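You operate a simulated robot arm through the tools that you are given. There is no shell and no other tool. Be economical: measure what you need, move in short steps, check, and stop when the job is done.

Carry out the task below with a simulated two-armed robot. There is one attempt and no reset: what you move stays moved.

JOB
Sand the scuff off the seat bracket, gauge it, and tray it by the job card's angle.
Fine: at the card's angle it passes, else rework; sanding block back where it lay; drop nothing.

The check looks at the end state, three seconds after you hand in, the way a careful person would. Anything else that was tipped, shoved, dropped, spilled or broken makes it a failure.

ROBOT AND FRAMES
Two 6-joint arms with two-finger parallel grippers on one trunk, on a base that drives. Base frame: it is fixed to the floor where the robot stands at the start and does not move with it; the origin is under the middle of the robot, x ahead of it, y to its left, z up. Units: m, rad, N and s.
The left shoulder is at the start at [0.06, 0.187, 1.197], the right one opposite. With the tool pointing down near the work surface each hand reaches from about 0.18 to 0.62 m from the robot's upright axis, wherever it stands, measured 20 degrees to its own side. Places, roughly: pass tray [0.5, 0.8, 0.9]; rework tray [0.9, 0.8, 0.9]; blue plate [-7.25, 1, 1]; yellow plate [-7, 1, 1]. Payload 1.57 kg a hand.
The TCP of each hand is the grasp point between the finger pads, 0.03 m short of the fingertips. In the tool frame z runs along the fingers and y along their closing line. The gripper opens to 0.11 m. The fingers are 0.024 m wide and 0.012 m thick; the gripper's body (0.048 by 0.112 m) begins 0.078 m behind the TCP.
Orientation is that of the tool frame in the base frame, as [roll, pitch, yaw] about the fixed x, y, z axes, in that order (R = Rz(yaw) Ry(pitch) Rx(roll)). With the fingers straight down and closing along the base's y, the tool's x points along the base's -x, its y along +y and its z along -z.

CONTROLS
- The arms move only by the tool drive_tool. It takes "left_motion", "right_motion" or both (then of equal length, played together; a hand with none holds still); each is text: rows parted by semicolons, each of 6 numbers parted by spaces: the shift along the tool's x, y, z in units of 40 mm (1.0 is 40 mm), then the turn, a rotation vector about the tool's x, y, z in units of 5 degrees (1.0 is 5 degrees). In form: dx dy dz ax ay az; .... A call has 1 to 12 rows; each row shifts and turns the commanded pose from where the row before left it, along the tool's axes as they then stand. "left_grip" and "right_grip" are, for a hand that has rows, the gripper command, from -1 (fully open) to 1 (shut), values between in proportion, set as the call begins (left out, the last holds). A call with a number of a shift or a turn outside -1 to 1 is refused whole. Rows are played at 5 a second. More than 0.05 m and 0.15 rad between two rows, or a gripper value outside its range, and nothing of the call is played. A pose out of reach is approached as far as the arm can. The call stops where the force on the tool passes 50 N (or 10 N more than at its start, if that is more) or the arm is blocked; 0.2 s more then pass. Each finger travels about 0.153 m/s and halts on what it meets, pressing with about 25 N; the grip force reading is that of the motor and also rises with nothing between the fingers. The clock runs only during rows and for 0.2 s after the last one: add rows that do not move to give the fingers time. The reply holds the time, the measured pose of the TCP, the force on the tool along the base axes, the opening and the grip force, in the units named above and with some noise.
- Cameras (640 x 400 px; columns grow to the right, rows downward): "scene" is now at [-0.0087, 0.0152, 1.7362]; the picture's right is [0.22, -0.97, 0.00], its down [-0.81, -0.19, -0.55] and it looks along [0.54, 0.12, -0.83] (base axes); focal length 276 px, centre (320, 200). "left" rides on the left gripper at [0.07, -0.016, -0.141] in its tool frame; the picture's right is [0.23, 0.97, 0.00], its down [-0.85, 0.20, -0.48] and it looks along [-0.47, 0.11, 0.88] (tool axes); focal length 222 px, centre (320, 200). "right" rides on the right gripper at [0.07, 0.016, -0.141] in its tool frame; the picture's right is [-0.23, 0.97, 0.00], its down [-0.86, -0.20, -0.48] and it looks along [-0.47, -0.11, 0.88] (tool axes); focal length 222 px, centre (320, 200). There is no depth. A picture from a camera that has moved, and an enlarged one, comes with that camera's place and axes in the base frame and with its lens. The place of the scene camera against the robot may be out by one fixed shift of up to 0.018 m in any direction.
- capture(camera): a new picture of that camera. The clock stands still meanwhile.
- move_column(by): slides the trunk up (or, below 0, down) by that many m; the arms and the scene camera ride with it, the base frame stays. It gives what a move gives, with no picture.
- drive_base(legs): drives the robot by 1 to 6 legs, each [ahead, left, turn to the left] in m, m and rad, along the robot's own axes; the way and the turn of a leg run together, so that a leg with both is an arc; at most 1.5 m and 3.142 rad a leg. The arms and the cameras ride along, it lands a little off, and it stops where it bumps. It gives what a move gives.
- pan_tilt(pan, tilt): turns the head with the scene camera to pan (to the left, within 1.501 rad either way) and tilt (down, from -0.506 to 1.204), counted from straight ahead of the robot. It gives what a move gives.
- zoom(camera, box): a new picture of the part [left, top, right, bottom] of that camera's present view, enlarged. The clock stands still meanwhile.
- hand_in(): hands the job in; it is judged then, once.

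Work in short steps. Places have to be worked out from the pictures, the camera data and where the tool is seen: move nearer, look again, correct. Check each grasp and each placing, and mend what went wrong. You have 120 turns and 92 pictures in all, those below and enlarged ones among them. Open the grippers and draw the arms clear of the work before you hand the job in, unless the task says otherwise; then end with one line.

The tools are called after ">>>" as name(argument=value, ...) on one line, values as JSON. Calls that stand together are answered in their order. drive_tool: Moves the arms, as the interface text tells. Its arguments: {"type":"object","properties":{"left_motion":{"type":"string"},"left_grip":{"type":"number"},"right_motion":{"type":"string"},"right_grip":{"type":"number"}},"required":[]} The other tools are called the same way: move_column (by) slides the trunk up or down; drive_base (legs) drives the base; pan_tilt (pan, tilt) turns the head that bears the scene camera; capture (camera) takes a picture; zoom (camera, box) takes an enlarged picture of a part of a camera's view; hand_in () hands the job in.

At the start:

```text
time: 0.0
left_ee_pos: [0.4301, 0.3371, 1.1715]
left_tcp_rot: [3.141, -0.001, 3.141]
left_force: [-0.7, -0.3, -0.4]
left_width: 0.1101
left_gripper_force: 0.1
right_ee_pos: [0.3429, -0.0364, 1.1347]
right_tcp_rot: [-3.139, 0.0, -3.141]
right_force: [-0.2, -0.6, -0.2]
right_width: 0.1101
right_gripper_force: 0.1
trunk travel left (down, up): [-0.825, 0.165]
robot x, y, heading: [-0.0015, -0.0029, -0.002]
head pan, tilt: [0.225, 0.986]
```

scene: 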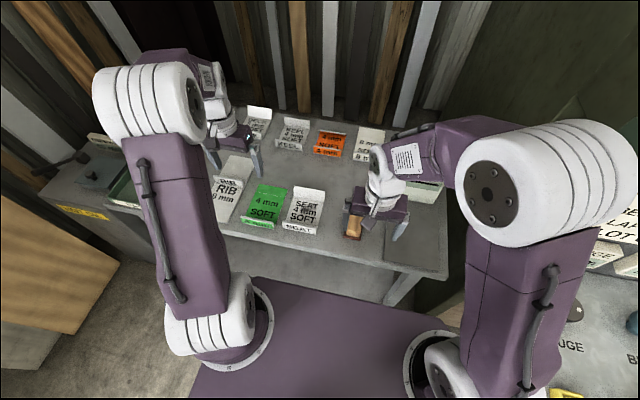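
right: 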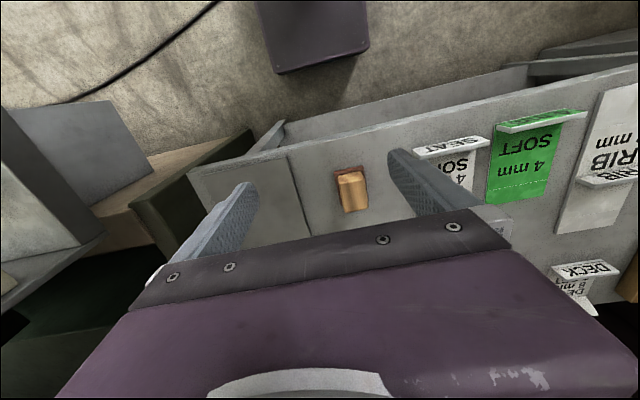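
left: 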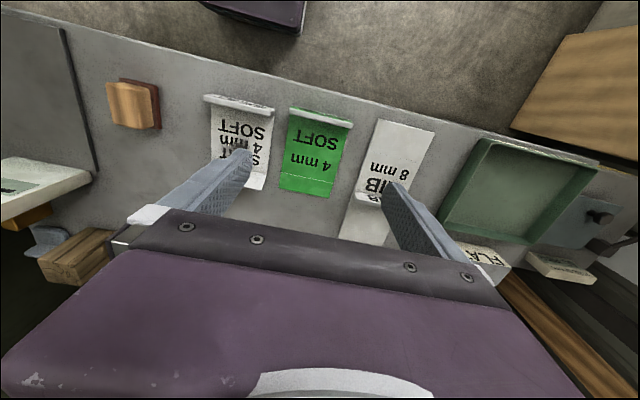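

The bench holds several labelled brackets (SEAT, RIB, DECK ...), a sanding block and trays. I'll look closer at the bench and the surroundings.

>>> zoom(camera="scene", box=[180, 80, 460, 260])

>>> zoom(camera="left", box=[0, 40, 640, 300])

>>> pan_tilt(pan=-0.7, tilt=0.8)

>>> capture(camera="scene")

>>> pan_tilt(pan=0.9, tilt=0.7)

>>> capture(camera="scene")

```text
2.22 times, centred on (320, 170) of scene
camera zoom: at [-0.0087, 0.0152, 1.7362], right [0.22, -0.97, 0.0], down [-0.81, -0.19, -0.55], along [0.54, 0.12, -0.83], focal length 612 px, centre (320, 267)
```

zoom: 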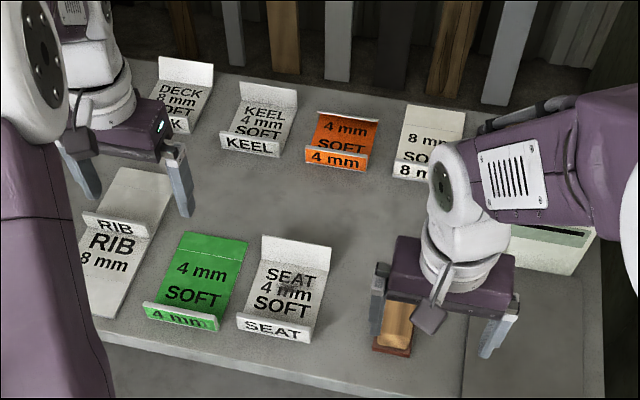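

```text
1.00 times, centred on (320, 170) of left
camera zoom: at [0.3613, 0.3191, 1.3133], right [-0.23, 0.97, 0.0], down [0.85, 0.2, 0.48], along [0.47, 0.11, -0.88], focal length 222 px, centre (320, 230)
```

zoom: 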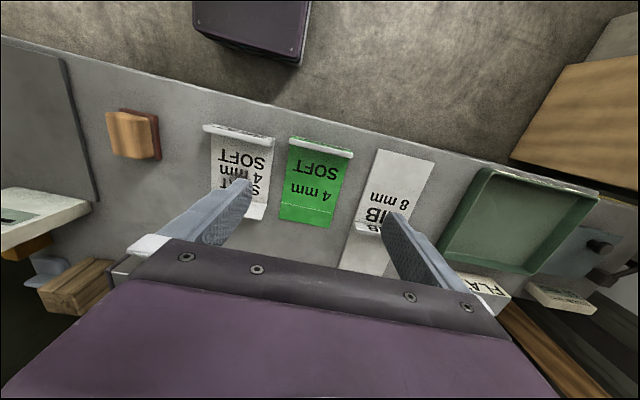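

```text
time: 1.2
left_ee_pos: [0.4304, 0.3375, 1.1705]
left_tcp_rot: [3.141, 0.0, 3.14]
left_force: [-0.1, 0.6, -0.8]
left_width: 0.1099
left_gripper_force: 0.1
right_ee_pos: [0.3425, -0.0347, 1.1345]
right_tcp_rot: [3.142, 0.0, -3.141]
right_force: [0.1, -0.9, 0.0]
right_width: 0.1099
right_gripper_force: 0.0
trunk travel left (down, up): [-0.825, 0.165]
robot x, y, heading: [-0.0023, 0.0042, 0.004]
head pan, tilt: [-0.7, 0.799]
```

```text
86 pictures are left
camera scene: at [-0.0157, -0.0523, 1.7503], right [-0.64, -0.77, 0.0], down [-0.55, 0.46, -0.7], along [0.53, -0.45, -0.72], focal length 276 px, centre (320, 200)
```

scene: 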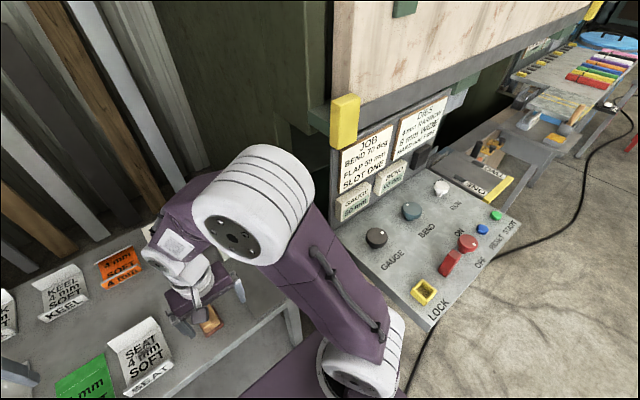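

```text
time: 2.9
left_ee_pos: [0.4306, 0.3365, 1.1702]
left_tcp_rot: [3.14, 0.001, 3.141]
left_force: [-0.1, -0.2, 0.2]
left_width: 0.1101
left_gripper_force: 0.2
right_ee_pos: [0.3424, -0.0351, 1.1336]
right_tcp_rot: [-3.141, 0.0, 3.141]
right_force: [-1.2, 0.7, 0.4]
right_width: 0.1101
right_gripper_force: 0.1
trunk travel left (down, up): [-0.825, 0.165]
robot x, y, heading: [-0.0004, 0.0005, 0.003]
head pan, tilt: [0.901, 0.7]
```

```text
85 pictures are left
camera scene: at [-0.0246, 0.0661, 1.7586], right [0.78, -0.62, 0.0], down [-0.4, -0.5, -0.76], along [0.48, 0.6, -0.64], focal length 276 px, centre (320, 200)
```

scene: 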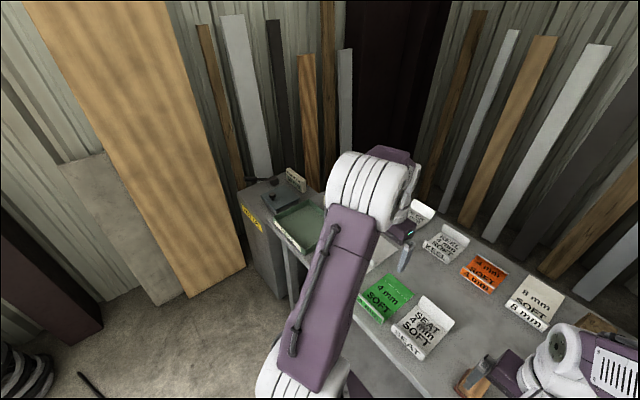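

Job card is on the machine at the right. I'll zoom on it to read the angle.

>>> pan_tilt(pan=-0.9, tilt=0.5)

>>> capture(camera="scene")

>>> zoom(camera="scene", box=[200, 160, 400, 285])

```text
time: 4.7
left_ee_pos: [0.4298, 0.3371, 1.1698]
left_tcp_rot: [-3.14, 0.0, 3.141]
left_force: [0.3, 0.7, 0.3]
left_width: 0.11
left_gripper_force: 0.0
right_ee_pos: [0.3408, -0.0345, 1.1352]
right_tcp_rot: [-3.14, 0.0, 3.141]
right_force: [-0.3, 0.8, -0.9]
right_width: 0.1101
right_gripper_force: 0.1
trunk travel left (down, up): [-0.825, 0.165]
robot x, y, heading: [-0.0018, 0.0025, -0.0]
head pan, tilt: [-0.901, 0.499]
```

```text
84 pictures are left
camera scene: at [-0.0209, -0.0717, 1.7763], right [-0.78, -0.62, 0.0], down [-0.3, 0.38, -0.88], along [0.55, -0.69, -0.48], focal length 276 px, centre (320, 200)
```

scene: 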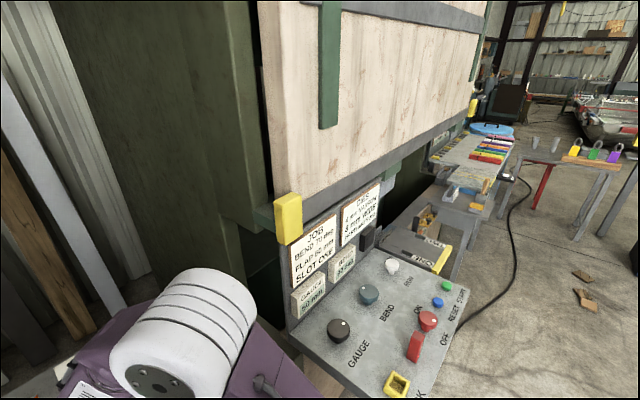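

```text
3.20 times, centred on (300, 222) of scene
camera zoom: at [-0.0209, -0.0717, 1.7763], right [-0.78, -0.62, 0.0], down [-0.3, 0.38, -0.88], along [0.55, -0.69, -0.48], focal length 882 px, centre (384, 128)
```

zoom: 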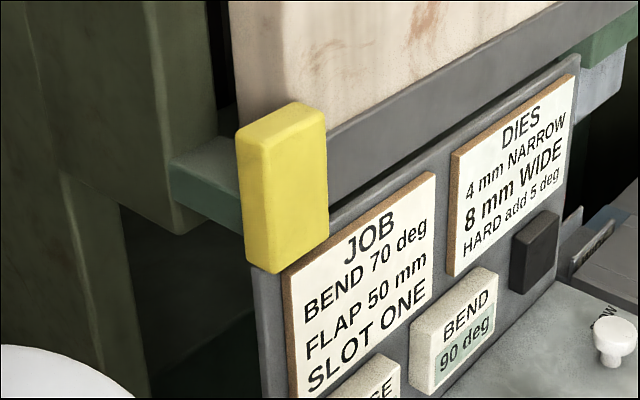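

Card reads "BEND 70 deg". Now find the gauge and trays at the bench's left end, and check the right-hand items too.

>>> zoom(camera="scene", box=[284, 200, 350, 290])

>>> pan_tilt(pan=0.75, tilt=0.6)

>>> zoom(camera="scene", box=[160, 150, 420, 312])

>>> zoom(camera="left", box=[420, 110, 640, 330])

```text
4.44 times, centred on (317, 245) of scene
camera zoom: at [-0.0209, -0.0717, 1.7763], right [-0.78, -0.62, 0.0], down [-0.3, 0.38, -0.88], along [0.55, -0.69, -0.48], focal length 1225 px, centre (333, 0)
```

zoom: 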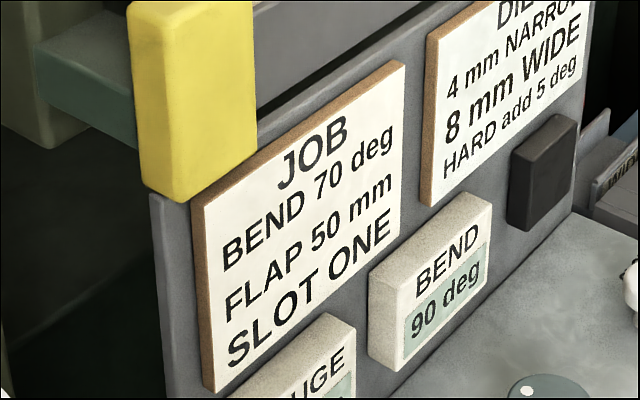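

```text
time: 6.4
left_ee_pos: [0.431, 0.3366, 1.1714]
left_tcp_rot: [3.141, -0.002, 3.141]
left_force: [0.2, 0.1, 0.2]
left_width: 0.11
left_gripper_force: 0.0
right_ee_pos: [0.3412, -0.0353, 1.1342]
right_tcp_rot: [-3.141, 0.0, 3.141]
right_force: [-0.1, 0.1, 0.1]
right_width: 0.11
right_gripper_force: 0.0
trunk travel left (down, up): [-0.825, 0.165]
robot x, y, heading: [-0.0016, 0.0023, -0.0]
head pan, tilt: [0.75, 0.6]
```

```text
2.46 times, centred on (290, 231) of scene
camera zoom: at [-0.0128, 0.0598, 1.7672], right [0.68, -0.73, 0.0], down [-0.41, -0.39, -0.83], along [0.6, 0.56, -0.56], focal length 678 px, centre (394, 124)
```

zoom: 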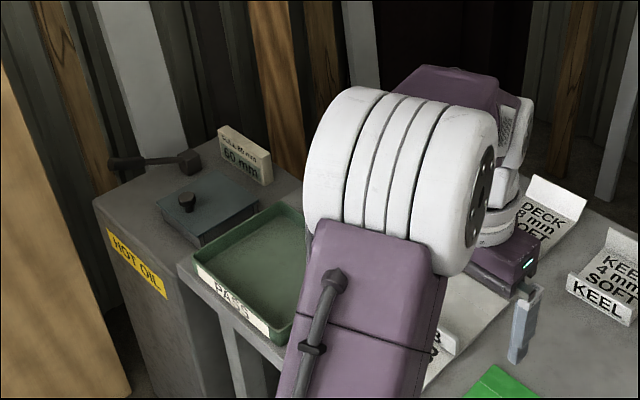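

```text
1.82 times, centred on (530, 220) of left
camera zoom: at [0.3613, 0.3191, 1.3133], right [-0.23, 0.97, 0.0], down [0.85, 0.2, 0.48], along [0.47, 0.11, -0.88], focal length 404 px, centre (-62, 164)
```

zoom: 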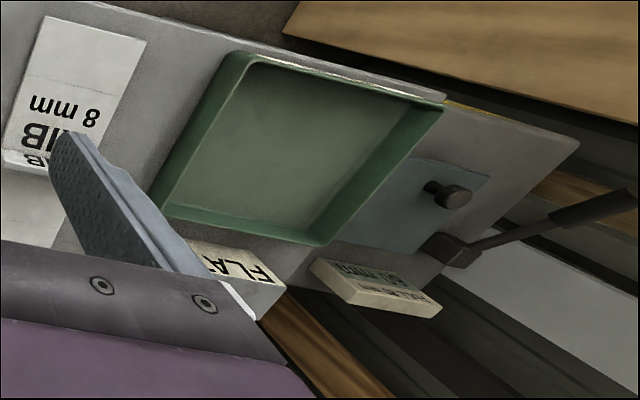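

A device with a display sits at the right rear of the bench, possibly the gauge. Zooming with the left camera.

>>> zoom(camera="left", box=[0, 40, 200, 320])

>>> pan_tilt(pan=-0.1, tilt=0.8)

>>> capture(camera="scene")

```text
1.43 times, centred on (100, 180) of left
camera zoom: at [0.3613, 0.3191, 1.3133], right [-0.23, 0.97, 0.0], down [0.85, 0.2, 0.48], along [0.47, 0.11, -0.88], focal length 317 px, centre (634, 229)
```

zoom: 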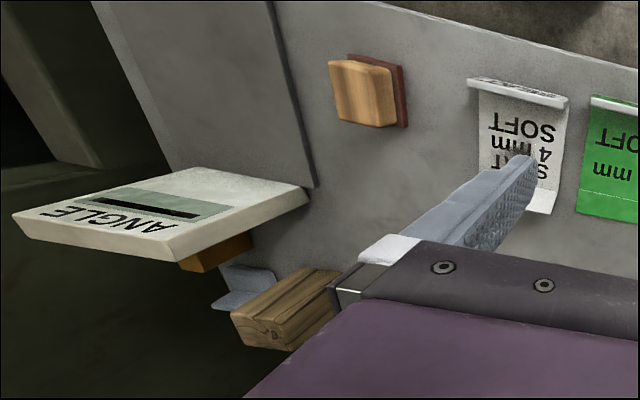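

```text
time: 7.6
left_ee_pos: [0.4294, 0.3351, 1.1703]
left_tcp_rot: [-3.14, -0.001, -3.141]
left_force: [0.3, 1.0, 0.5]
left_width: 0.1101
left_gripper_force: 0.1
right_ee_pos: [0.3412, -0.0356, 1.1347]
right_tcp_rot: [3.141, 0.001, -3.141]
right_force: [0.3, -0.1, 0.8]
right_width: 0.11
right_gripper_force: 0.0
trunk travel left (down, up): [-0.825, 0.165]
robot x, y, heading: [0.0019, 0.0016, -0.002]
head pan, tilt: [-0.099, 0.799]
```

```text
78 pictures are left
camera scene: at [0.0028, -0.0083, 1.7504], right [-0.1, -1.0, 0.0], down [-0.71, 0.07, -0.7], along [0.69, -0.07, -0.72], focal length 276 px, centre (320, 200)
```

scene: 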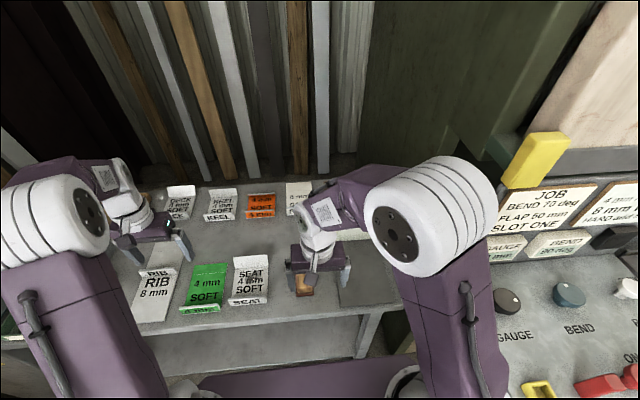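

Readout labelled "ANGLE" stands at the bench's right end. I'll shift the right hand right/up and view it with its own camera.

>>> drive_tool(right_motion="0 -1 -1 0 0 0;0 -1 -1 0 0 0;0 -1 0 0 0 0;0 -1 0 0 0 0;0 0 0 0 0 0")

>>> capture(camera="right")

>>> capture(camera="scene")

```text
refused: row 1 steps farther than a row can; nothing moved
```

```text
77 pictures are left
camera right: at [0.2721, -0.0187, 1.2758], right [0.23, 0.97, 0.0], down [0.86, -0.2, 0.48], along [0.47, -0.11, -0.88], focal length 222 px, centre (320, 200)
```

right: 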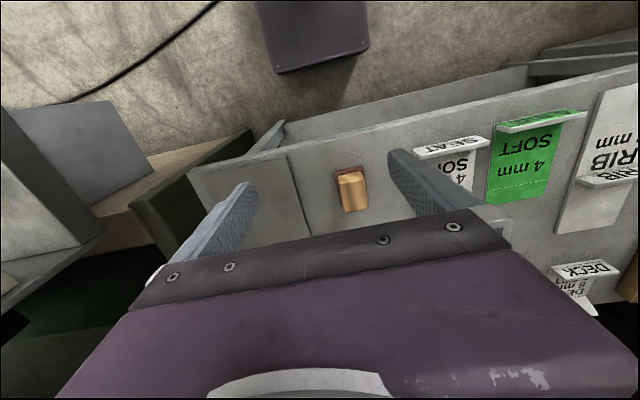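

```text
76 pictures are left
camera scene: at [0.0028, -0.0083, 1.7504], right [-0.1, -1.0, 0.0], down [-0.71, 0.07, -0.7], along [0.69, -0.07, -0.72], focal length 276 px, centre (320, 200)
```

scene: 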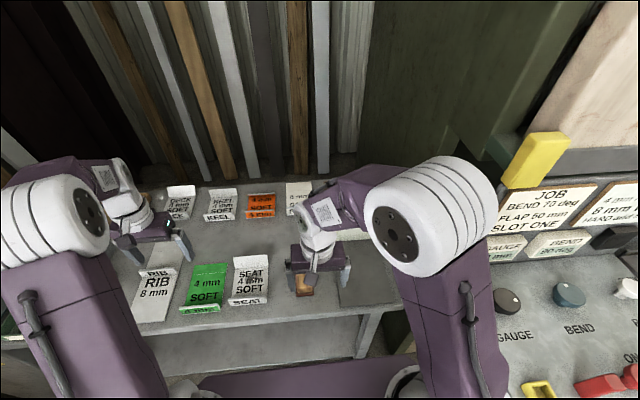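

Steps were too long combined; split them. I move the right hand up and to the left out of the view, then look with the scene camera.

>>> drive_tool(right_motion="1 0 0 0 0 0;1 0 0 0 0 0;0 0 -1 0 0 0;0 0 -1 0 0 0;0 1 0 0 0 0;0 1 0 0 0 0;0 1 0 0 0 0;0 0 0 0 0 0")

>>> capture(camera="scene")

>>> capture(camera="right")

```text
time: 9.4
left_ee_pos: [0.4277, 0.3385, 1.1726]
left_tcp_rot: [3.141, 0.0, 3.141]
left_force: [0.2, -0.1, -0.5]
left_width: 0.1101
left_gripper_force: 0.1
right_ee_pos: [0.2621, 0.0853, 1.2142]
right_tcp_rot: [-3.14, -0.001, -3.141]
right_force: [-0.3, -0.9, 0.2]
right_width: 0.1098
right_gripper_force: 0.0
trunk travel left (down, up): [-0.825, 0.165]
robot x, y, heading: [-0.0014, -0.004, -0.002]
head pan, tilt: [-0.099, 0.799]
```

```text
75 pictures are left
camera scene: at [0.0025, -0.009, 1.7504], right [-0.1, -1.0, 0.0], down [-0.71, 0.07, -0.7], along [0.69, -0.07, -0.72], focal length 276 px, centre (320, 200)
```

scene: 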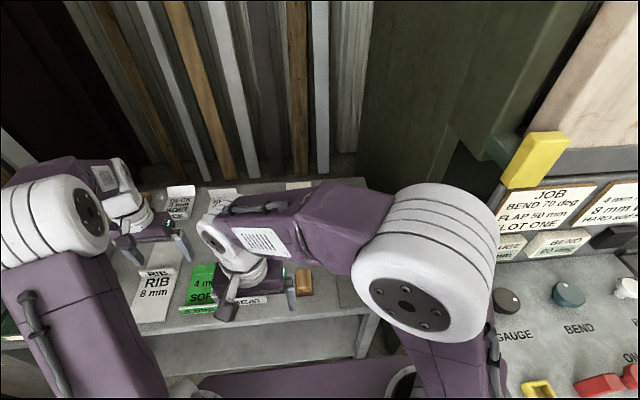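

```text
74 pictures are left
camera right: at [0.1931, 0.102, 1.355], right [0.23, 0.97, 0.0], down [0.86, -0.2, 0.48], along [0.47, -0.11, -0.88], focal length 222 px, centre (320, 200)
```

right: 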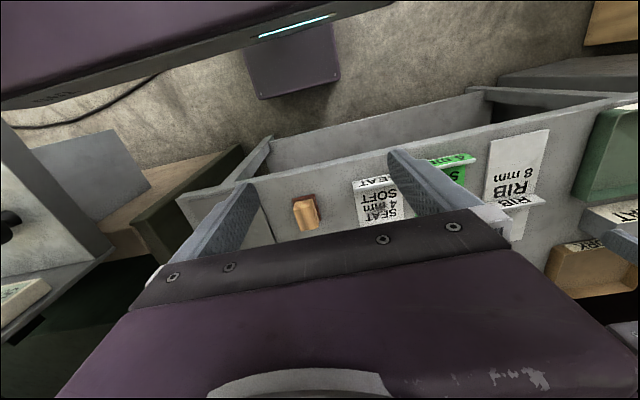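

The right arm still hides the gauge; I'll park the right hand low-right near the robot and move the left hand rightwards for a view with its camera.

>>> drive_tool(right_motion="0 -1 0 0 0 0;0 -1 0 0 0 0;0 -1 0 0 0 0;0 -1 0 0 0 0;0 -1 0 0 0 0;0 -1 0 0 0 0;0 -1 0 0 0 0;0 -1 0 0 0 0;0 -1 0 0 0 0;0 0 0 0 0 0")

>>> drive_tool(left_motion="1 0 0 0 0 0;1 0 0 0 0 0;1 0 0 0 0 0;0 -1 0 0 0 0;0 -1 0 0 0 0;0 -1 0 0 0 0;0 -1 0 0 0 0;0 0 0 0 0 0")

>>> capture(camera="left")

>>> capture(camera="scene")

```text
time: 11.6
left_ee_pos: [0.4291, 0.3374, 1.1713]
left_tcp_rot: [3.141, 0.0, -3.141]
left_force: [-0.8, 0.5, -0.1]
left_width: 0.11
left_gripper_force: 0.1
right_ee_pos: [0.2626, -0.2728, 1.214]
right_tcp_rot: [3.14, 0.0, -3.14]
right_force: [0.2, -0.4, 0.8]
right_width: 0.1099
right_gripper_force: 0.0
trunk travel left (down, up): [-0.825, 0.165]
robot x, y, heading: [0.0014, 0.0008, 0.002]
head pan, tilt: [-0.099, 0.799]
```

```text
time: 13.4
left_ee_pos: [0.3092, 0.1779, 1.1718]
left_tcp_rot: [3.141, 0.0, 3.141]
left_force: [-0.3, 0.3, 0.1]
left_width: 0.1101
left_gripper_force: 0.0
right_ee_pos: [0.2626, -0.2727, 1.213]
right_tcp_rot: [3.141, -0.001, -3.141]
right_force: [-0.1, 1.3, -0.3]
right_width: 0.1101
right_gripper_force: 0.0
trunk travel left (down, up): [-0.825, 0.165]
robot x, y, heading: [0.0011, 0.0024, -0.001]
head pan, tilt: [-0.099, 0.799]
```

```text
73 pictures are left
camera left: at [0.2417, 0.1594, 1.3136], right [-0.23, 0.97, 0.0], down [0.85, 0.2, 0.48], along [0.47, 0.11, -0.88], focal length 222 px, centre (320, 200)
```

left: 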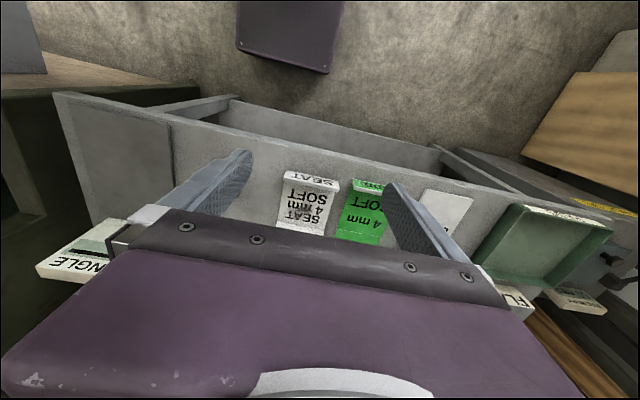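

```text
72 pictures are left
camera scene: at [0.0029, -0.0082, 1.7503], right [-0.1, -1.0, 0.0], down [-0.71, 0.07, -0.7], along [0.69, -0.07, -0.72], focal length 276 px, centre (320, 200)
```

scene: 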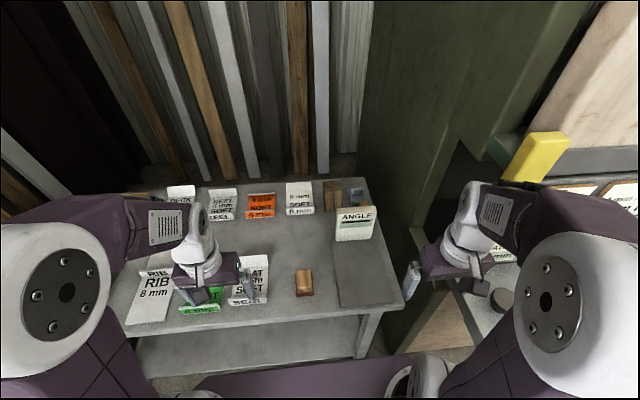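

Clear now: a dark gauge pad with the ANGLE readout behind it, block and bracket nearby. Zooming on these.

>>> zoom(camera="scene", box=[270, 170, 420, 320])

>>> drive_tool(left_motion="0 1 0 0 0 0;0 1 0 0 0 0;0 1 0 0 0 0;0 1 0 0 0 0;0 1 0 0 0 0;0 1 0 0 0 0;0 0 0 0 0 0")

>>> zoom(camera="scene", box=[220, 235, 320, 310])

```text
2.67 times, centred on (345, 245) of scene
camera zoom: at [0.0029, -0.0082, 1.7503], right [-0.1, -1.0, 0.0], down [-0.71, 0.07, -0.7], along [0.69, -0.07, -0.72], focal length 735 px, centre (253, 80)
```

zoom: 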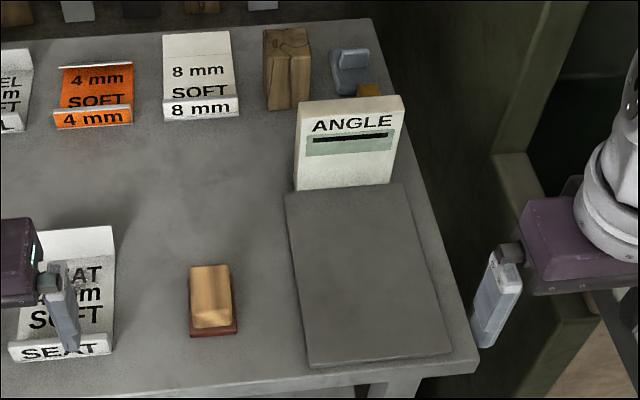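

```text
time: 15.0
left_ee_pos: [0.3102, 0.4173, 1.1726]
left_tcp_rot: [3.141, 0.0, 3.14]
left_force: [1.1, 0.4, -0.1]
left_width: 0.11
left_gripper_force: 0.1
right_ee_pos: [0.2613, -0.2738, 1.2135]
right_tcp_rot: [-3.141, 0.001, 3.141]
right_force: [1.0, 0.9, 0.3]
right_width: 0.1101
right_gripper_force: 0.1
trunk travel left (down, up): [-0.825, 0.165]
robot x, y, heading: [-0.0025, -0.0013, 0.004]
head pan, tilt: [-0.099, 0.799]
```

```text
5.33 times, centred on (270, 272) of scene
camera zoom: at [0.0025, -0.0093, 1.7503], right [-0.1, -1.0, 0.0], down [-0.71, 0.07, -0.7], along [0.69, -0.07, -0.72], focal length 1470 px, centre (587, -187)
```

zoom: 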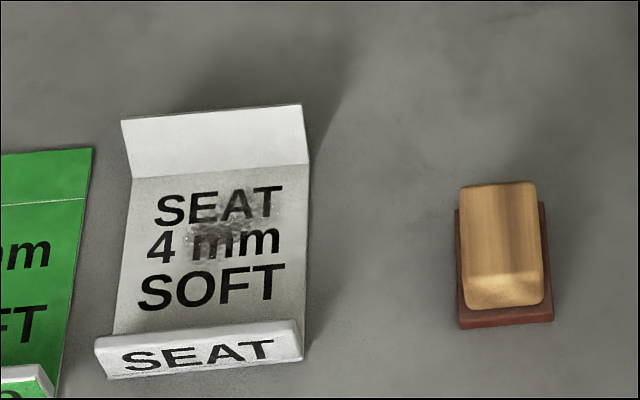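

Scuff lies at about (0.507, 0.184) on the SEAT bracket; block at about (0.467, 0). I'll bring the left hand over the block, height ~1.05, and check with its camera.

>>> drive_tool(left_motion="-0.5 -1 0 0 0 0;-0.5 -1 0 0 0 0;-0.5 -1 0 0 0 0;-0.5 -1 0 0 0 0;-0.5 -1 0 0 0 0;-0.5 -1 0 0 0 0;-0.5 -1 0 0 0 0;-0.42 -1 0 0 0 0;0 -1 0 0 0 0;0 -1 0.5 0 0 0;0 -0.43 1 0 0 0;0 0 0 0 0 0")

>>> capture(camera="left")

>>> capture(camera="scene")

```text
time: 17.6
left_ee_pos: [0.4679, 0.0016, 1.1114]
left_tcp_rot: [-3.141, 0.001, 3.141]
left_force: [-0.1, 0.4, -0.9]
left_width: 0.1099
left_gripper_force: 0.0
right_ee_pos: [0.261, -0.2718, 1.2139]
right_tcp_rot: [-3.142, 0.0, 3.141]
right_force: [0.7, -0.9, 0.6]
right_width: 0.1098
right_gripper_force: 0.1
trunk travel left (down, up): [-0.825, 0.165]
robot x, y, heading: [0.0025, 0.0025, 0.0]
head pan, tilt: [-0.099, 0.799]
```

```text
69 pictures are left
camera left: at [0.3992, -0.0166, 1.2529], right [-0.23, 0.97, 0.0], down [0.85, 0.2, 0.48], along [0.47, 0.11, -0.88], focal length 222 px, centre (320, 200)
```

left: 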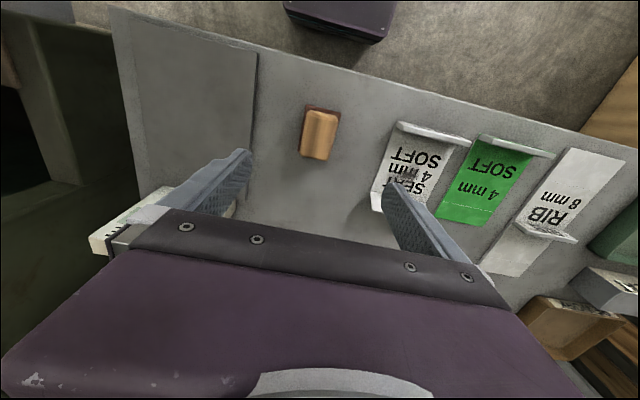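

```text
68 pictures are left
camera scene: at [0.0021, -0.0079, 1.7504], right [-0.1, -1.0, 0.0], down [-0.71, 0.07, -0.7], along [0.69, -0.07, -0.72], focal length 276 px, centre (320, 200)
```

scene: 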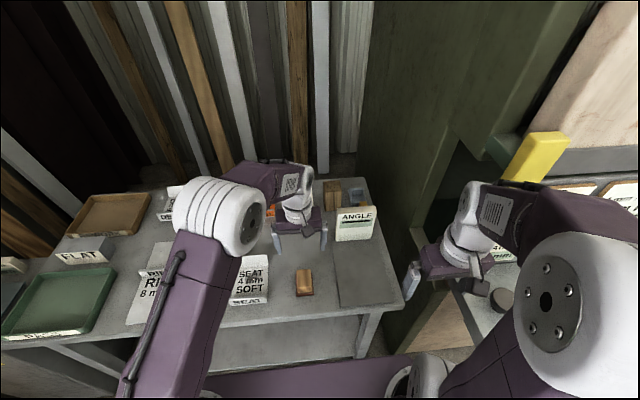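

Both trays seen at left (green PASS near, wooden one behind). Left camera puts the block centre at (0.478, 0.000); descend to z≈0.92 and check.

>>> drive_tool(left_motion="-0.25 0 1 0 0 0;0 0 1 0 0 0;0 0 1 0 0 0;0 0 1 0 0 0;0 0 0.8 0 0 0;0 0 0 0 0 0")

>>> capture(camera="left")

>>> zoom(camera="scene", box=[220, 210, 380, 310])

```text
time: 19.0
left_ee_pos: [0.4786, -0.0026, 0.9189]
left_tcp_rot: [3.141, 0.003, -3.141]
left_force: [0.4, -0.7, -1.1]
left_width: 0.1101
left_gripper_force: 0.1
right_ee_pos: [0.2616, -0.2736, 1.2131]
right_tcp_rot: [-3.142, 0.001, 3.141]
right_force: [-0.2, 0.1, -0.1]
right_width: 0.1099
right_gripper_force: 0.0
trunk travel left (down, up): [-0.825, 0.165]
robot x, y, heading: [0.0025, 0.0014, -0.002]
head pan, tilt: [-0.099, 0.799]
```

```text
67 pictures are left
camera left: at [0.4094, -0.02, 1.0611], right [-0.23, 0.97, 0.0], down [0.85, 0.2, 0.48], along [0.47, 0.11, -0.88], focal length 222 px, centre (320, 200)
```

left: 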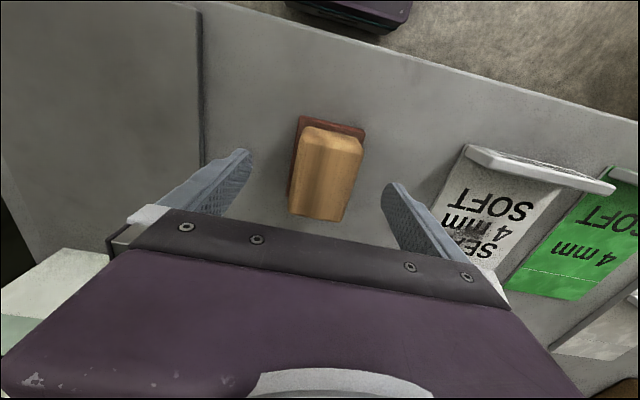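

```text
4.00 times, centred on (300, 260) of scene
camera zoom: at [0.002, -0.0086, 1.7504], right [-0.1, -1.0, 0.0], down [-0.71, 0.07, -0.7], along [0.69, -0.07, -0.72], focal length 1102 px, centre (400, -40)
```

zoom: 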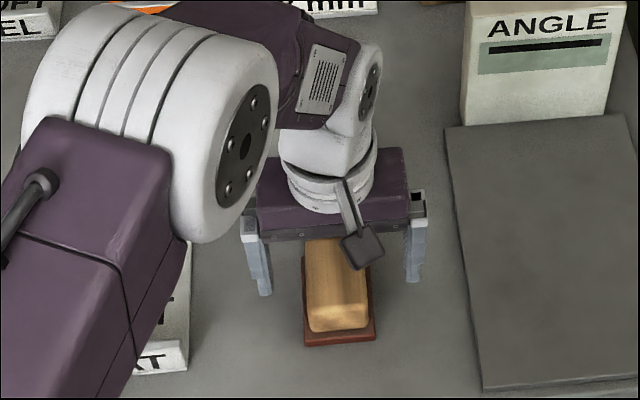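

Block sits between the fingers at (0.478, 0.002). Descend to z≈0.892 and close.

>>> drive_tool(left_motion="0 0.1 0.65 0 0 0;0 0 0 0 0 0")

>>> drive_tool(left_motion="0 0 0 0 0 0;0 0 0 0 0 0;0 0 0 0 0 0;0 0 0 0 0 0", left_grip=1)

>>> zoom(camera="scene", box=[250, 220, 350, 300])

```text
time: 19.6
left_ee_pos: [0.4792, 0.0037, 0.892]
left_tcp_rot: [-3.141, 0.001, -3.142]
left_force: [0.0, -0.9, -0.4]
left_width: 0.1097
left_gripper_force: 0.1
right_ee_pos: [0.2629, -0.273, 1.2136]
right_tcp_rot: [-3.14, 0.0, -3.141]
right_force: [-0.2, 0.2, -0.6]
right_width: 0.1099
right_gripper_force: 0.0
trunk travel left (down, up): [-0.825, 0.165]
robot x, y, heading: [-0.0001, -0.0038, -0.006]
head pan, tilt: [-0.099, 0.799]
```

```text
time: 20.6
left_ee_pos: [0.4777, 0.0035, 0.893]
left_tcp_rot: [-3.141, 0.003, -3.141]
left_force: [0.9, -0.3, 1.5]
left_width: 0.0498
left_gripper_force: 25.0
right_ee_pos: [0.2614, -0.274, 1.2138]
right_tcp_rot: [3.142, -0.001, -3.141]
right_force: [-0.1, 0.2, 0.9]
right_width: 0.1099
right_gripper_force: 0.0
trunk travel left (down, up): [-0.825, 0.165]
robot x, y, heading: [0.0029, -0.0014, -0.002]
head pan, tilt: [-0.099, 0.799]
```

```text
5.00 times, centred on (300, 260) of scene
camera zoom: at [0.0027, -0.0085, 1.7504], right [-0.1, -1.0, 0.0], down [-0.71, 0.07, -0.7], along [0.69, -0.07, -0.72], focal length 1378 px, centre (420, -100)
```

zoom: 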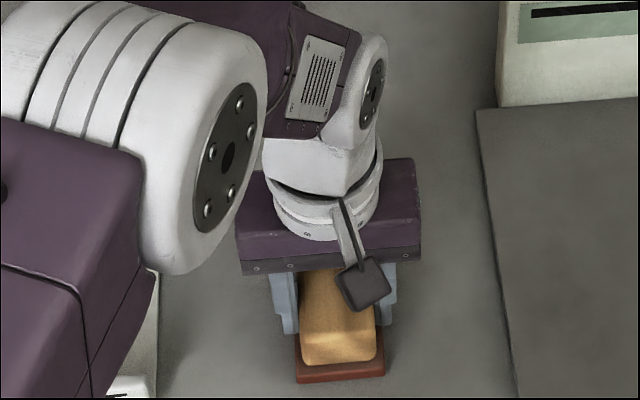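

Block gripped (0.050 m). Lift 0.1 m, then move over the bracket and check with both cameras.

>>> drive_tool(left_motion="0 0 -1 0 0 0;0 0 -1 0 0 0;0 0 -0.7 0 0 0;-0.3 1 0 0 0 0;-0.3 1 0 0 0 0;0 1 0 0 0 0;0 0 0 0 0 0")

>>> capture(camera="left")

>>> zoom(camera="scene", box=[200, 220, 320, 310])

```text
time: 22.2
left_ee_pos: [0.5007, 0.1218, 1.0007]
left_tcp_rot: [3.141, -0.001, -3.141]
left_force: [0.3, 0.9, -0.7]
left_width: 0.0
left_gripper_force: 21.6
right_ee_pos: [0.2608, -0.274, 1.213]
right_tcp_rot: [3.141, 0.0, -3.141]
right_force: [0.6, 0.7, -0.1]
right_width: 0.11
right_gripper_force: 0.1
trunk travel left (down, up): [-0.825, 0.165]
robot x, y, heading: [0.0014, 0.0043, -0.003]
head pan, tilt: [-0.099, 0.799]
```

```text
64 pictures are left
camera left: at [0.4322, 0.1044, 1.1437], right [-0.23, 0.97, 0.0], down [0.85, 0.2, 0.48], along [0.47, 0.11, -0.88], focal length 222 px, centre (320, 200)
```

left: 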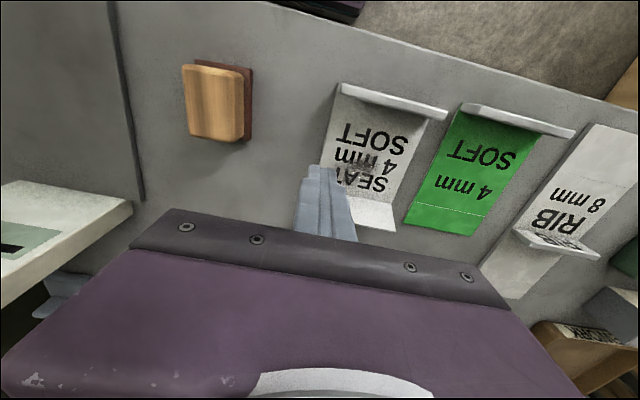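

```text
4.44 times, centred on (260, 265) of scene
camera zoom: at [0.0029, -0.009, 1.7503], right [-0.1, -1.0, 0.0], down [-0.71, 0.07, -0.7], along [0.69, -0.07, -0.72], focal length 1225 px, centre (587, -89)
```

zoom: 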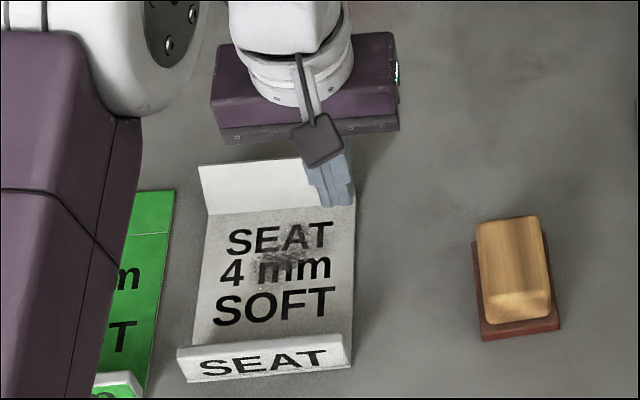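

The fingers closed to 0: the block slipped out on lift and is still lying in place (turned about 3°). I'll go back, grip lower (TCP ≈ 0.882) and check during lift.

>>> drive_tool(left_motion="0 0 0 0 0 0;0 -1 0 0 0 0;0 -1 0 0 0 0;0.48 -1 0 0 0 0;0 0 0 0 0 0", left_grip=-1)

>>> drive_tool(left_motion="0 0 1 0 0 -0.6;0 0 1 0 0 0;0 0 0.5 0 0 0;0 0 0.2 0 0 0;0 0 0 0 0 0")

>>> capture(camera="left")

```text
time: 23.4
left_ee_pos: [0.4818, 0.0033, 1.0003]
left_tcp_rot: [-3.142, 0.001, 3.14]
left_force: [0.3, -0.3, 0.1]
left_width: 0.1102
left_gripper_force: 0.0
right_ee_pos: [0.261, -0.2728, 1.2143]
right_tcp_rot: [3.142, 0.001, -3.141]
right_force: [0.0, 0.4, -0.2]
right_width: 0.11
right_gripper_force: 0.0
trunk travel left (down, up): [-0.825, 0.165]
robot x, y, heading: [-0.0, 0.0005, -0.0]
head pan, tilt: [-0.099, 0.799]
```

```text
time: 24.6
left_ee_pos: [0.4815, 0.0025, 0.8935]
left_tcp_rot: [3.141, 0.001, -3.089]
left_force: [-0.3, 0.1, -1.2]
left_width: 0.1099
left_gripper_force: 0.1
right_ee_pos: [0.2616, -0.2728, 1.2134]
right_tcp_rot: [3.141, 0.001, 3.141]
right_force: [0.4, -0.2, 0.7]
right_width: 0.1098
right_gripper_force: 0.1
trunk travel left (down, up): [-0.825, 0.165]
robot x, y, heading: [0.001, 0.0007, -0.003]
head pan, tilt: [-0.099, 0.799]
```

```text
62 pictures are left
camera left: at [0.4144, -0.0185, 1.0353], right [-0.28, 0.96, 0.0], down [0.84, 0.24, 0.48], along [0.46, 0.13, -0.88], focal length 222 px, centre (320, 200)
```

left: 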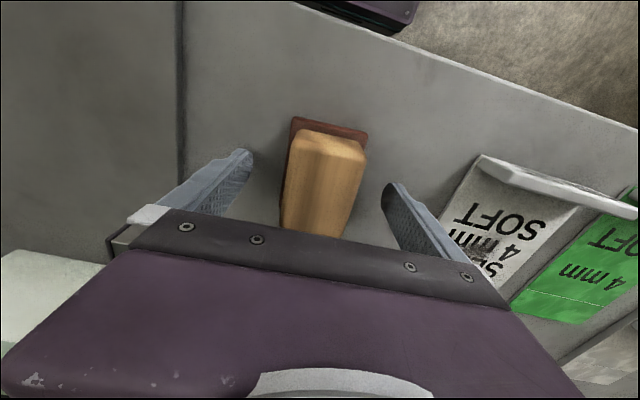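

Block centred between the fingers. Lower 11 mm, close, and lift a little while checking width.

>>> drive_tool(left_motion="0 0 0.27 0 0 0;0 0 0 0 0 0")

>>> drive_tool(left_motion="0 0 0 0 0 0;0 0 0 0 0 0;0 0 0 0 0 0;0 0 0 0 0 0", left_grip=1)

>>> drive_tool(left_motion="0 0 -0.2 0 0 0;0 0 -0.2 0 0 0;0 0 -0.2 0 0 0;0 0 0 0 0 0")

>>> capture(camera="left")

```text
time: 25.2
left_ee_pos: [0.4812, 0.003, 0.8831]
left_tcp_rot: [3.141, 0.0, -3.091]
left_force: [0.0, -0.7, 0.1]
left_width: 0.1101
left_gripper_force: 0.0
right_ee_pos: [0.2626, -0.2744, 1.2131]
right_tcp_rot: [-3.141, 0.001, -3.141]
right_force: [-0.5, -0.8, -0.6]
right_width: 0.1101
right_gripper_force: 0.1
trunk travel left (down, up): [-0.825, 0.165]
robot x, y, heading: [-0.0017, 0.0013, -0.001]
head pan, tilt: [-0.099, 0.799]
```

```text
time: 26.2
left_ee_pos: [0.4813, 0.0036, 0.8823]
left_tcp_rot: [-3.141, 0.0, -3.089]
left_force: [0.4, 0.3, 0.4]
left_width: 0.0594
left_gripper_force: 24.5
right_ee_pos: [0.2621, -0.2741, 1.2131]
right_tcp_rot: [-3.14, 0.0, 3.14]
right_force: [0.1, -0.9, -0.2]
right_width: 0.1099
right_gripper_force: 0.0
trunk travel left (down, up): [-0.825, 0.165]
robot x, y, heading: [-0.0005, -0.0002, -0.002]
head pan, tilt: [-0.099, 0.799]
```

```text
time: 27.2
left_ee_pos: [0.4799, 0.0025, 0.9065]
left_tcp_rot: [-3.14, 0.0, -3.09]
left_force: [-0.8, 0.4, -0.3]
left_width: 0.0592
left_gripper_force: 25.2
right_ee_pos: [0.2613, -0.2734, 1.2134]
right_tcp_rot: [3.141, 0.001, -3.142]
right_force: [0.1, -0.2, -0.2]
right_width: 0.1101
right_gripper_force: 0.1
trunk travel left (down, up): [-0.825, 0.165]
robot x, y, heading: [0.0032, -0.0008, 0.0]
head pan, tilt: [-0.099, 0.799]
```

```text
61 pictures are left
camera left: at [0.4138, -0.0182, 1.0482], right [-0.28, 0.96, 0.0], down [0.84, 0.24, 0.48], along [0.46, 0.13, -0.88], focal length 222 px, centre (320, 200)
```

left: 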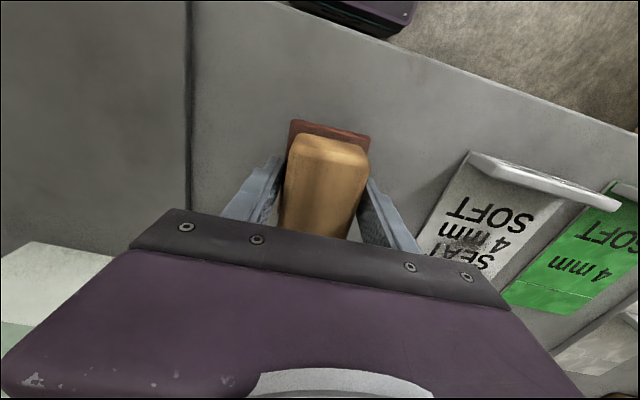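

Block held by its base (0.059) and lifted. I place the scuff at about (0.53, 0.18), plate from x 0.436 to 0.567. Raise, straighten the yaw, and move above (0.512, 0.18).

>>> drive_tool(left_motion="0 0 -1 0 0 0;0 0 -1 0 0 0.6;-0.4 1 0 0 0 0;-0.4 1 0 0 0 0;0 1 0 0 0 0;0 1 0 0 0 0;0 0.4 0 0 0 0;0 0 0 0 0 0")

>>> capture(camera="left")

>>> zoom(camera="scene", box=[200, 210, 320, 310])

```text
time: 29.0
left_ee_pos: [0.5139, 0.1793, 0.9872]
left_tcp_rot: [-3.14, 0.0, 3.14]
left_force: [-0.3, -0.6, -1.1]
left_width: 0.0596
left_gripper_force: 24.8
right_ee_pos: [0.2621, -0.2747, 1.2126]
right_tcp_rot: [-3.141, 0.0, -3.139]
right_force: [0.1, -0.1, 0.1]
right_width: 0.11
right_gripper_force: 0.1
trunk travel left (down, up): [-0.825, 0.165]
robot x, y, heading: [-0.0031, 0.0028, -0.002]
head pan, tilt: [-0.099, 0.799]
```

```text
60 pictures are left
camera left: at [0.4449, 0.1619, 1.1297], right [-0.23, 0.97, 0.0], down [0.85, 0.2, 0.48], along [0.47, 0.11, -0.88], focal length 222 px, centre (320, 200)
```

left: 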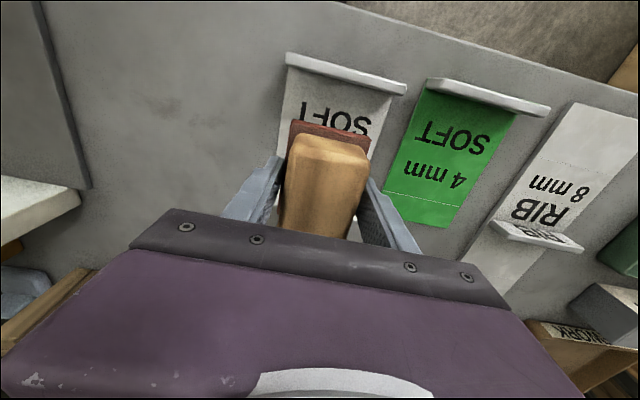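

```text
4.00 times, centred on (260, 260) of scene
camera zoom: at [0.0024, -0.0094, 1.7504], right [-0.1, -0.99, 0.0], down [-0.71, 0.07, -0.7], along [0.69, -0.07, -0.72], focal length 1102 px, centre (560, -40)
```

zoom: 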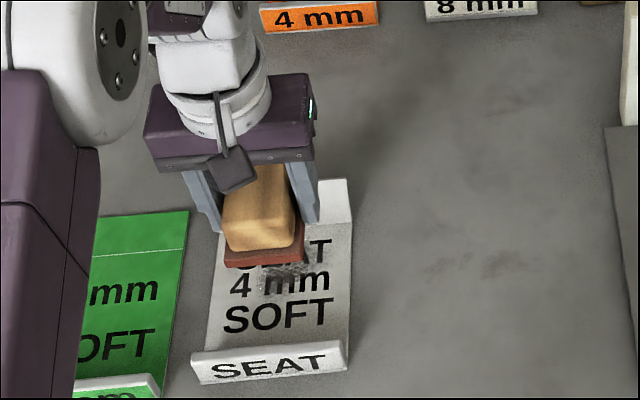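

Now lower to just above the plate, then touch in small steps reading the force.

>>> drive_tool(left_motion="0 0 1 0 0 0;0 0 1 0 0 0;0 0 0.4 0 0 0;0 0 0 0 0 0")

>>> drive_tool(left_motion="0 0 0.06 0 0 0;0 0 0.06 0 0 0;0 0 0 0 0 0")

>>> zoom(camera="scene", box=[200, 210, 320, 310])

```text
time: 30.0
left_ee_pos: [0.5117, 0.1811, 0.8889]
left_tcp_rot: [3.141, -0.001, 3.141]
left_force: [-0.4, -0.2, -0.6]
left_width: 0.0593
left_gripper_force: 24.9
right_ee_pos: [0.261, -0.273, 1.2134]
right_tcp_rot: [3.141, 0.0, 3.141]
right_force: [0.5, 1.5, 0.2]
right_width: 0.1099
right_gripper_force: 0.0
trunk travel left (down, up): [-0.825, 0.165]
robot x, y, heading: [0.0019, -0.001, -0.001]
head pan, tilt: [-0.099, 0.799]
```

```text
time: 30.8
left_ee_pos: [0.5125, 0.18, 0.8851]
left_tcp_rot: [-3.141, 0.001, 3.141]
left_force: [0.8, 1.8, 10.4]
left_width: 0.0592
left_gripper_force: 25.1
right_ee_pos: [0.2618, -0.2729, 1.2131]
right_tcp_rot: [-3.14, 0.002, -3.139]
right_force: [0.1, -0.1, -0.6]
right_width: 0.1099
right_gripper_force: 0.0
trunk travel left (down, up): [-0.825, 0.165]
robot x, y, heading: [0.0002, 0.0002, 0.003]
head pan, tilt: [-0.099, 0.799]
```

```text
4.00 times, centred on (260, 260) of scene
camera zoom: at [0.0013, -0.0089, 1.7506], right [-0.1, -1.0, 0.0], down [-0.71, 0.07, -0.7], along [0.69, -0.07, -0.72], focal length 1102 px, centre (560, -40)
```

zoom: 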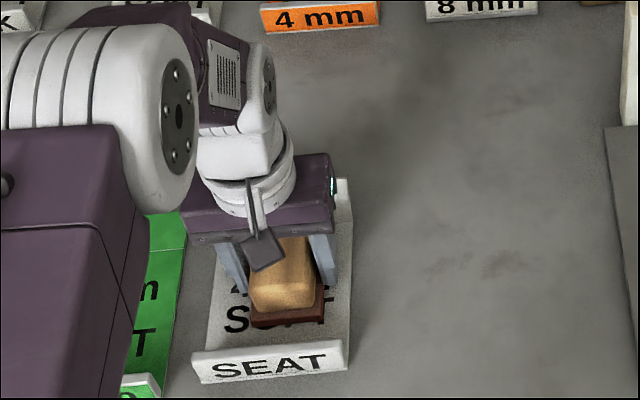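

Contact with 10 N. Rub back and forth over the scuff.

>>> drive_tool(left_motion="0.3 0 0 0 0 0;-0.3 0 0 0 0 0;-0.2 0 0 0 0 0;0.2 0 0 0 0 0;0.3 0 0 0 0 0;-0.3 0 0 0 0 0;-0.2 0 0 0 0 0;0.2 0 0 0 0 0;0.3 0 0 0 0 0;-0.3 0 0 0 0 0;-0.2 0 0 0 0 0;0.2 0 0 0 0 0")

>>> drive_tool(left_motion="0 0.4 0 0 0 0;0 -0.4 0 0 0 0;0 -0.4 0 0 0 0;0 0.4 0 0 0 0;0 0.4 0 0 0 0;0 -0.4 0 0 0 0;0 -0.4 0 0 0 0;0 0.4 0 0 0 0;0.3 0 0 0 0 0;-0.3 0 0 0 0 0;0 0 0 0 0 0")

>>> drive_tool(left_motion="0 0 -1 0 0 0;0 0 -1 0 0 0;0 0 -1 0 0 0;-1 0 0 0 0 0;-1 0 0 0 0 0;0 0 0 0 0 0")

>>> zoom(camera="scene", box=[200, 210, 320, 310])

```text
time: 33.4
left_ee_pos: [0.5142, 0.1787, 0.8858]
left_tcp_rot: [3.141, 0.001, 3.141]
left_force: [1.7, 0.3, 4.1]
left_width: 0.0594
left_gripper_force: 24.8
right_ee_pos: [0.2616, -0.273, 1.2137]
right_tcp_rot: [3.141, -0.001, -3.141]
right_force: [-0.5, -0.7, 0.4]
right_width: 0.1099
right_gripper_force: 0.0
trunk travel left (down, up): [-0.825, 0.165]
robot x, y, heading: [-0.0003, -0.0009, 0.0]
head pan, tilt: [-0.099, 0.799]
```

```text
time: 35.8
left_ee_pos: [0.5138, 0.1792, 0.8866]
left_tcp_rot: [-3.141, -0.001, 3.139]
left_force: [-0.3, -1.4, 1.9]
left_width: 0.0591
left_gripper_force: 25.1
right_ee_pos: [0.2598, -0.2733, 1.214]
right_tcp_rot: [-3.141, 0.0, 3.142]
right_force: [-0.1, -0.4, 1.1]
right_width: 0.11
right_gripper_force: 0.1
trunk travel left (down, up): [-0.825, 0.165]
robot x, y, heading: [0.0013, -0.0015, 0.001]
head pan, tilt: [-0.099, 0.799]
```

```text
time: 37.2
left_ee_pos: [0.5919, 0.1785, 1.0062]
left_tcp_rot: [3.141, -0.001, -3.141]
left_force: [0.3, -0.3, -0.2]
left_width: 0.0591
left_gripper_force: 24.9
right_ee_pos: [0.2606, -0.2731, 1.2136]
right_tcp_rot: [-3.141, 0.002, -3.141]
right_force: [0.0, -0.6, 0.3]
right_width: 0.1099
right_gripper_force: 0.1
trunk travel left (down, up): [-0.825, 0.165]
robot x, y, heading: [0.0, -0.0004, 0.003]
head pan, tilt: [-0.099, 0.799]
```

```text
4.00 times, centred on (260, 260) of scene
camera zoom: at [0.0011, -0.0086, 1.7504], right [-0.1, -1.0, 0.0], down [-0.71, 0.07, -0.7], along [0.69, -0.07, -0.72], focal length 1102 px, centre (560, -40)
```

zoom: 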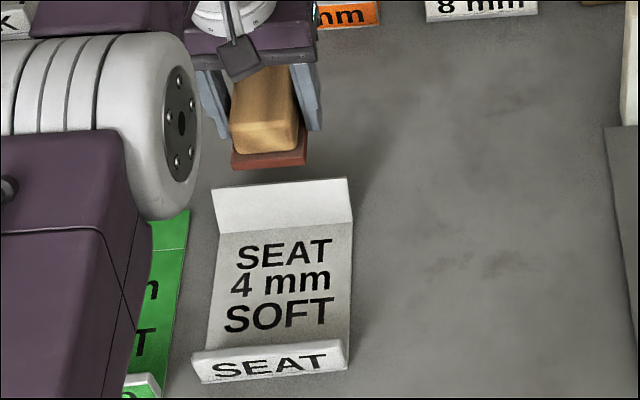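

The scuff is gone. Now return the block to its spot: TCP (0.479, 0.002), lowering to 0.882.

>>> drive_tool(left_motion="1 0 0 0 0 0;1 0 0 0 0 0;0.82 -1 0 0 0 0;0 -1 0 0 0 0;0 -1 0 0 0 0;0 -1 0 0 0 0;0 -0.41 0 0 0 0;0 0 1 0 0 0;0 0 1 0 0 0;0 0 0.9 0 0 0;0 0 0 0 0 0")

```text
refused: row 3 steps farther than a row can; nothing moved
```

Same move with smaller combined steps.

>>> drive_tool(left_motion="1 0 0 0 0 0;1 0 0 0 0 0;0.82 0 0 0 0 0;0 -1 0 0 0 0;0 -1 0 0 0 0;0 -1 0 0 0 0;0 -1 0 0 0 0;0 -0.41 0 0 0 0;0 0 1 0 0 0;0 0 1 0 0 0;0 0 0.9 0 0 0;0 0 0 0 0 0")

>>> zoom(camera="scene", box=[220, 235, 320, 310])

```text
time: 39.8
left_ee_pos: [0.4819, 0.0031, 0.8903]
left_tcp_rot: [3.142, -0.001, 3.141]
left_force: [0.4, 0.7, -1.6]
left_width: 0.0594
left_gripper_force: 24.6
right_ee_pos: [0.2615, -0.2728, 1.2122]
right_tcp_rot: [3.14, 0.0, -3.14]
right_force: [0.1, 0.6, -0.6]
right_width: 0.1099
right_gripper_force: 0.0
trunk travel left (down, up): [-0.825, 0.165]
robot x, y, heading: [-0.0001, 0.0035, 0.0]
head pan, tilt: [-0.099, 0.799]
```

```text
5.33 times, centred on (270, 272) of scene
camera zoom: at [0.0027, -0.0083, 1.7504], right [-0.1, -1.0, 0.0], down [-0.71, 0.07, -0.7], along [0.69, -0.07, -0.72], focal length 1470 px, centre (587, -187)
```

zoom: 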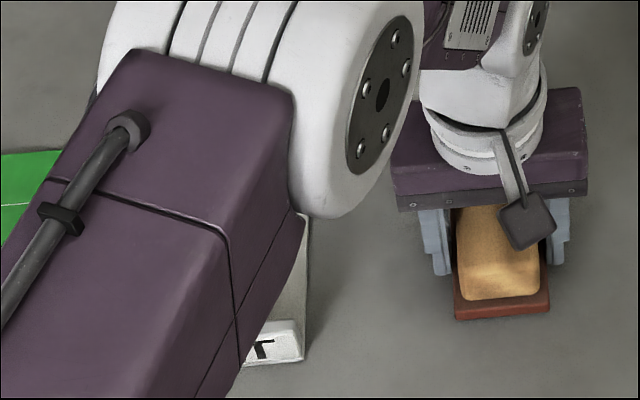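

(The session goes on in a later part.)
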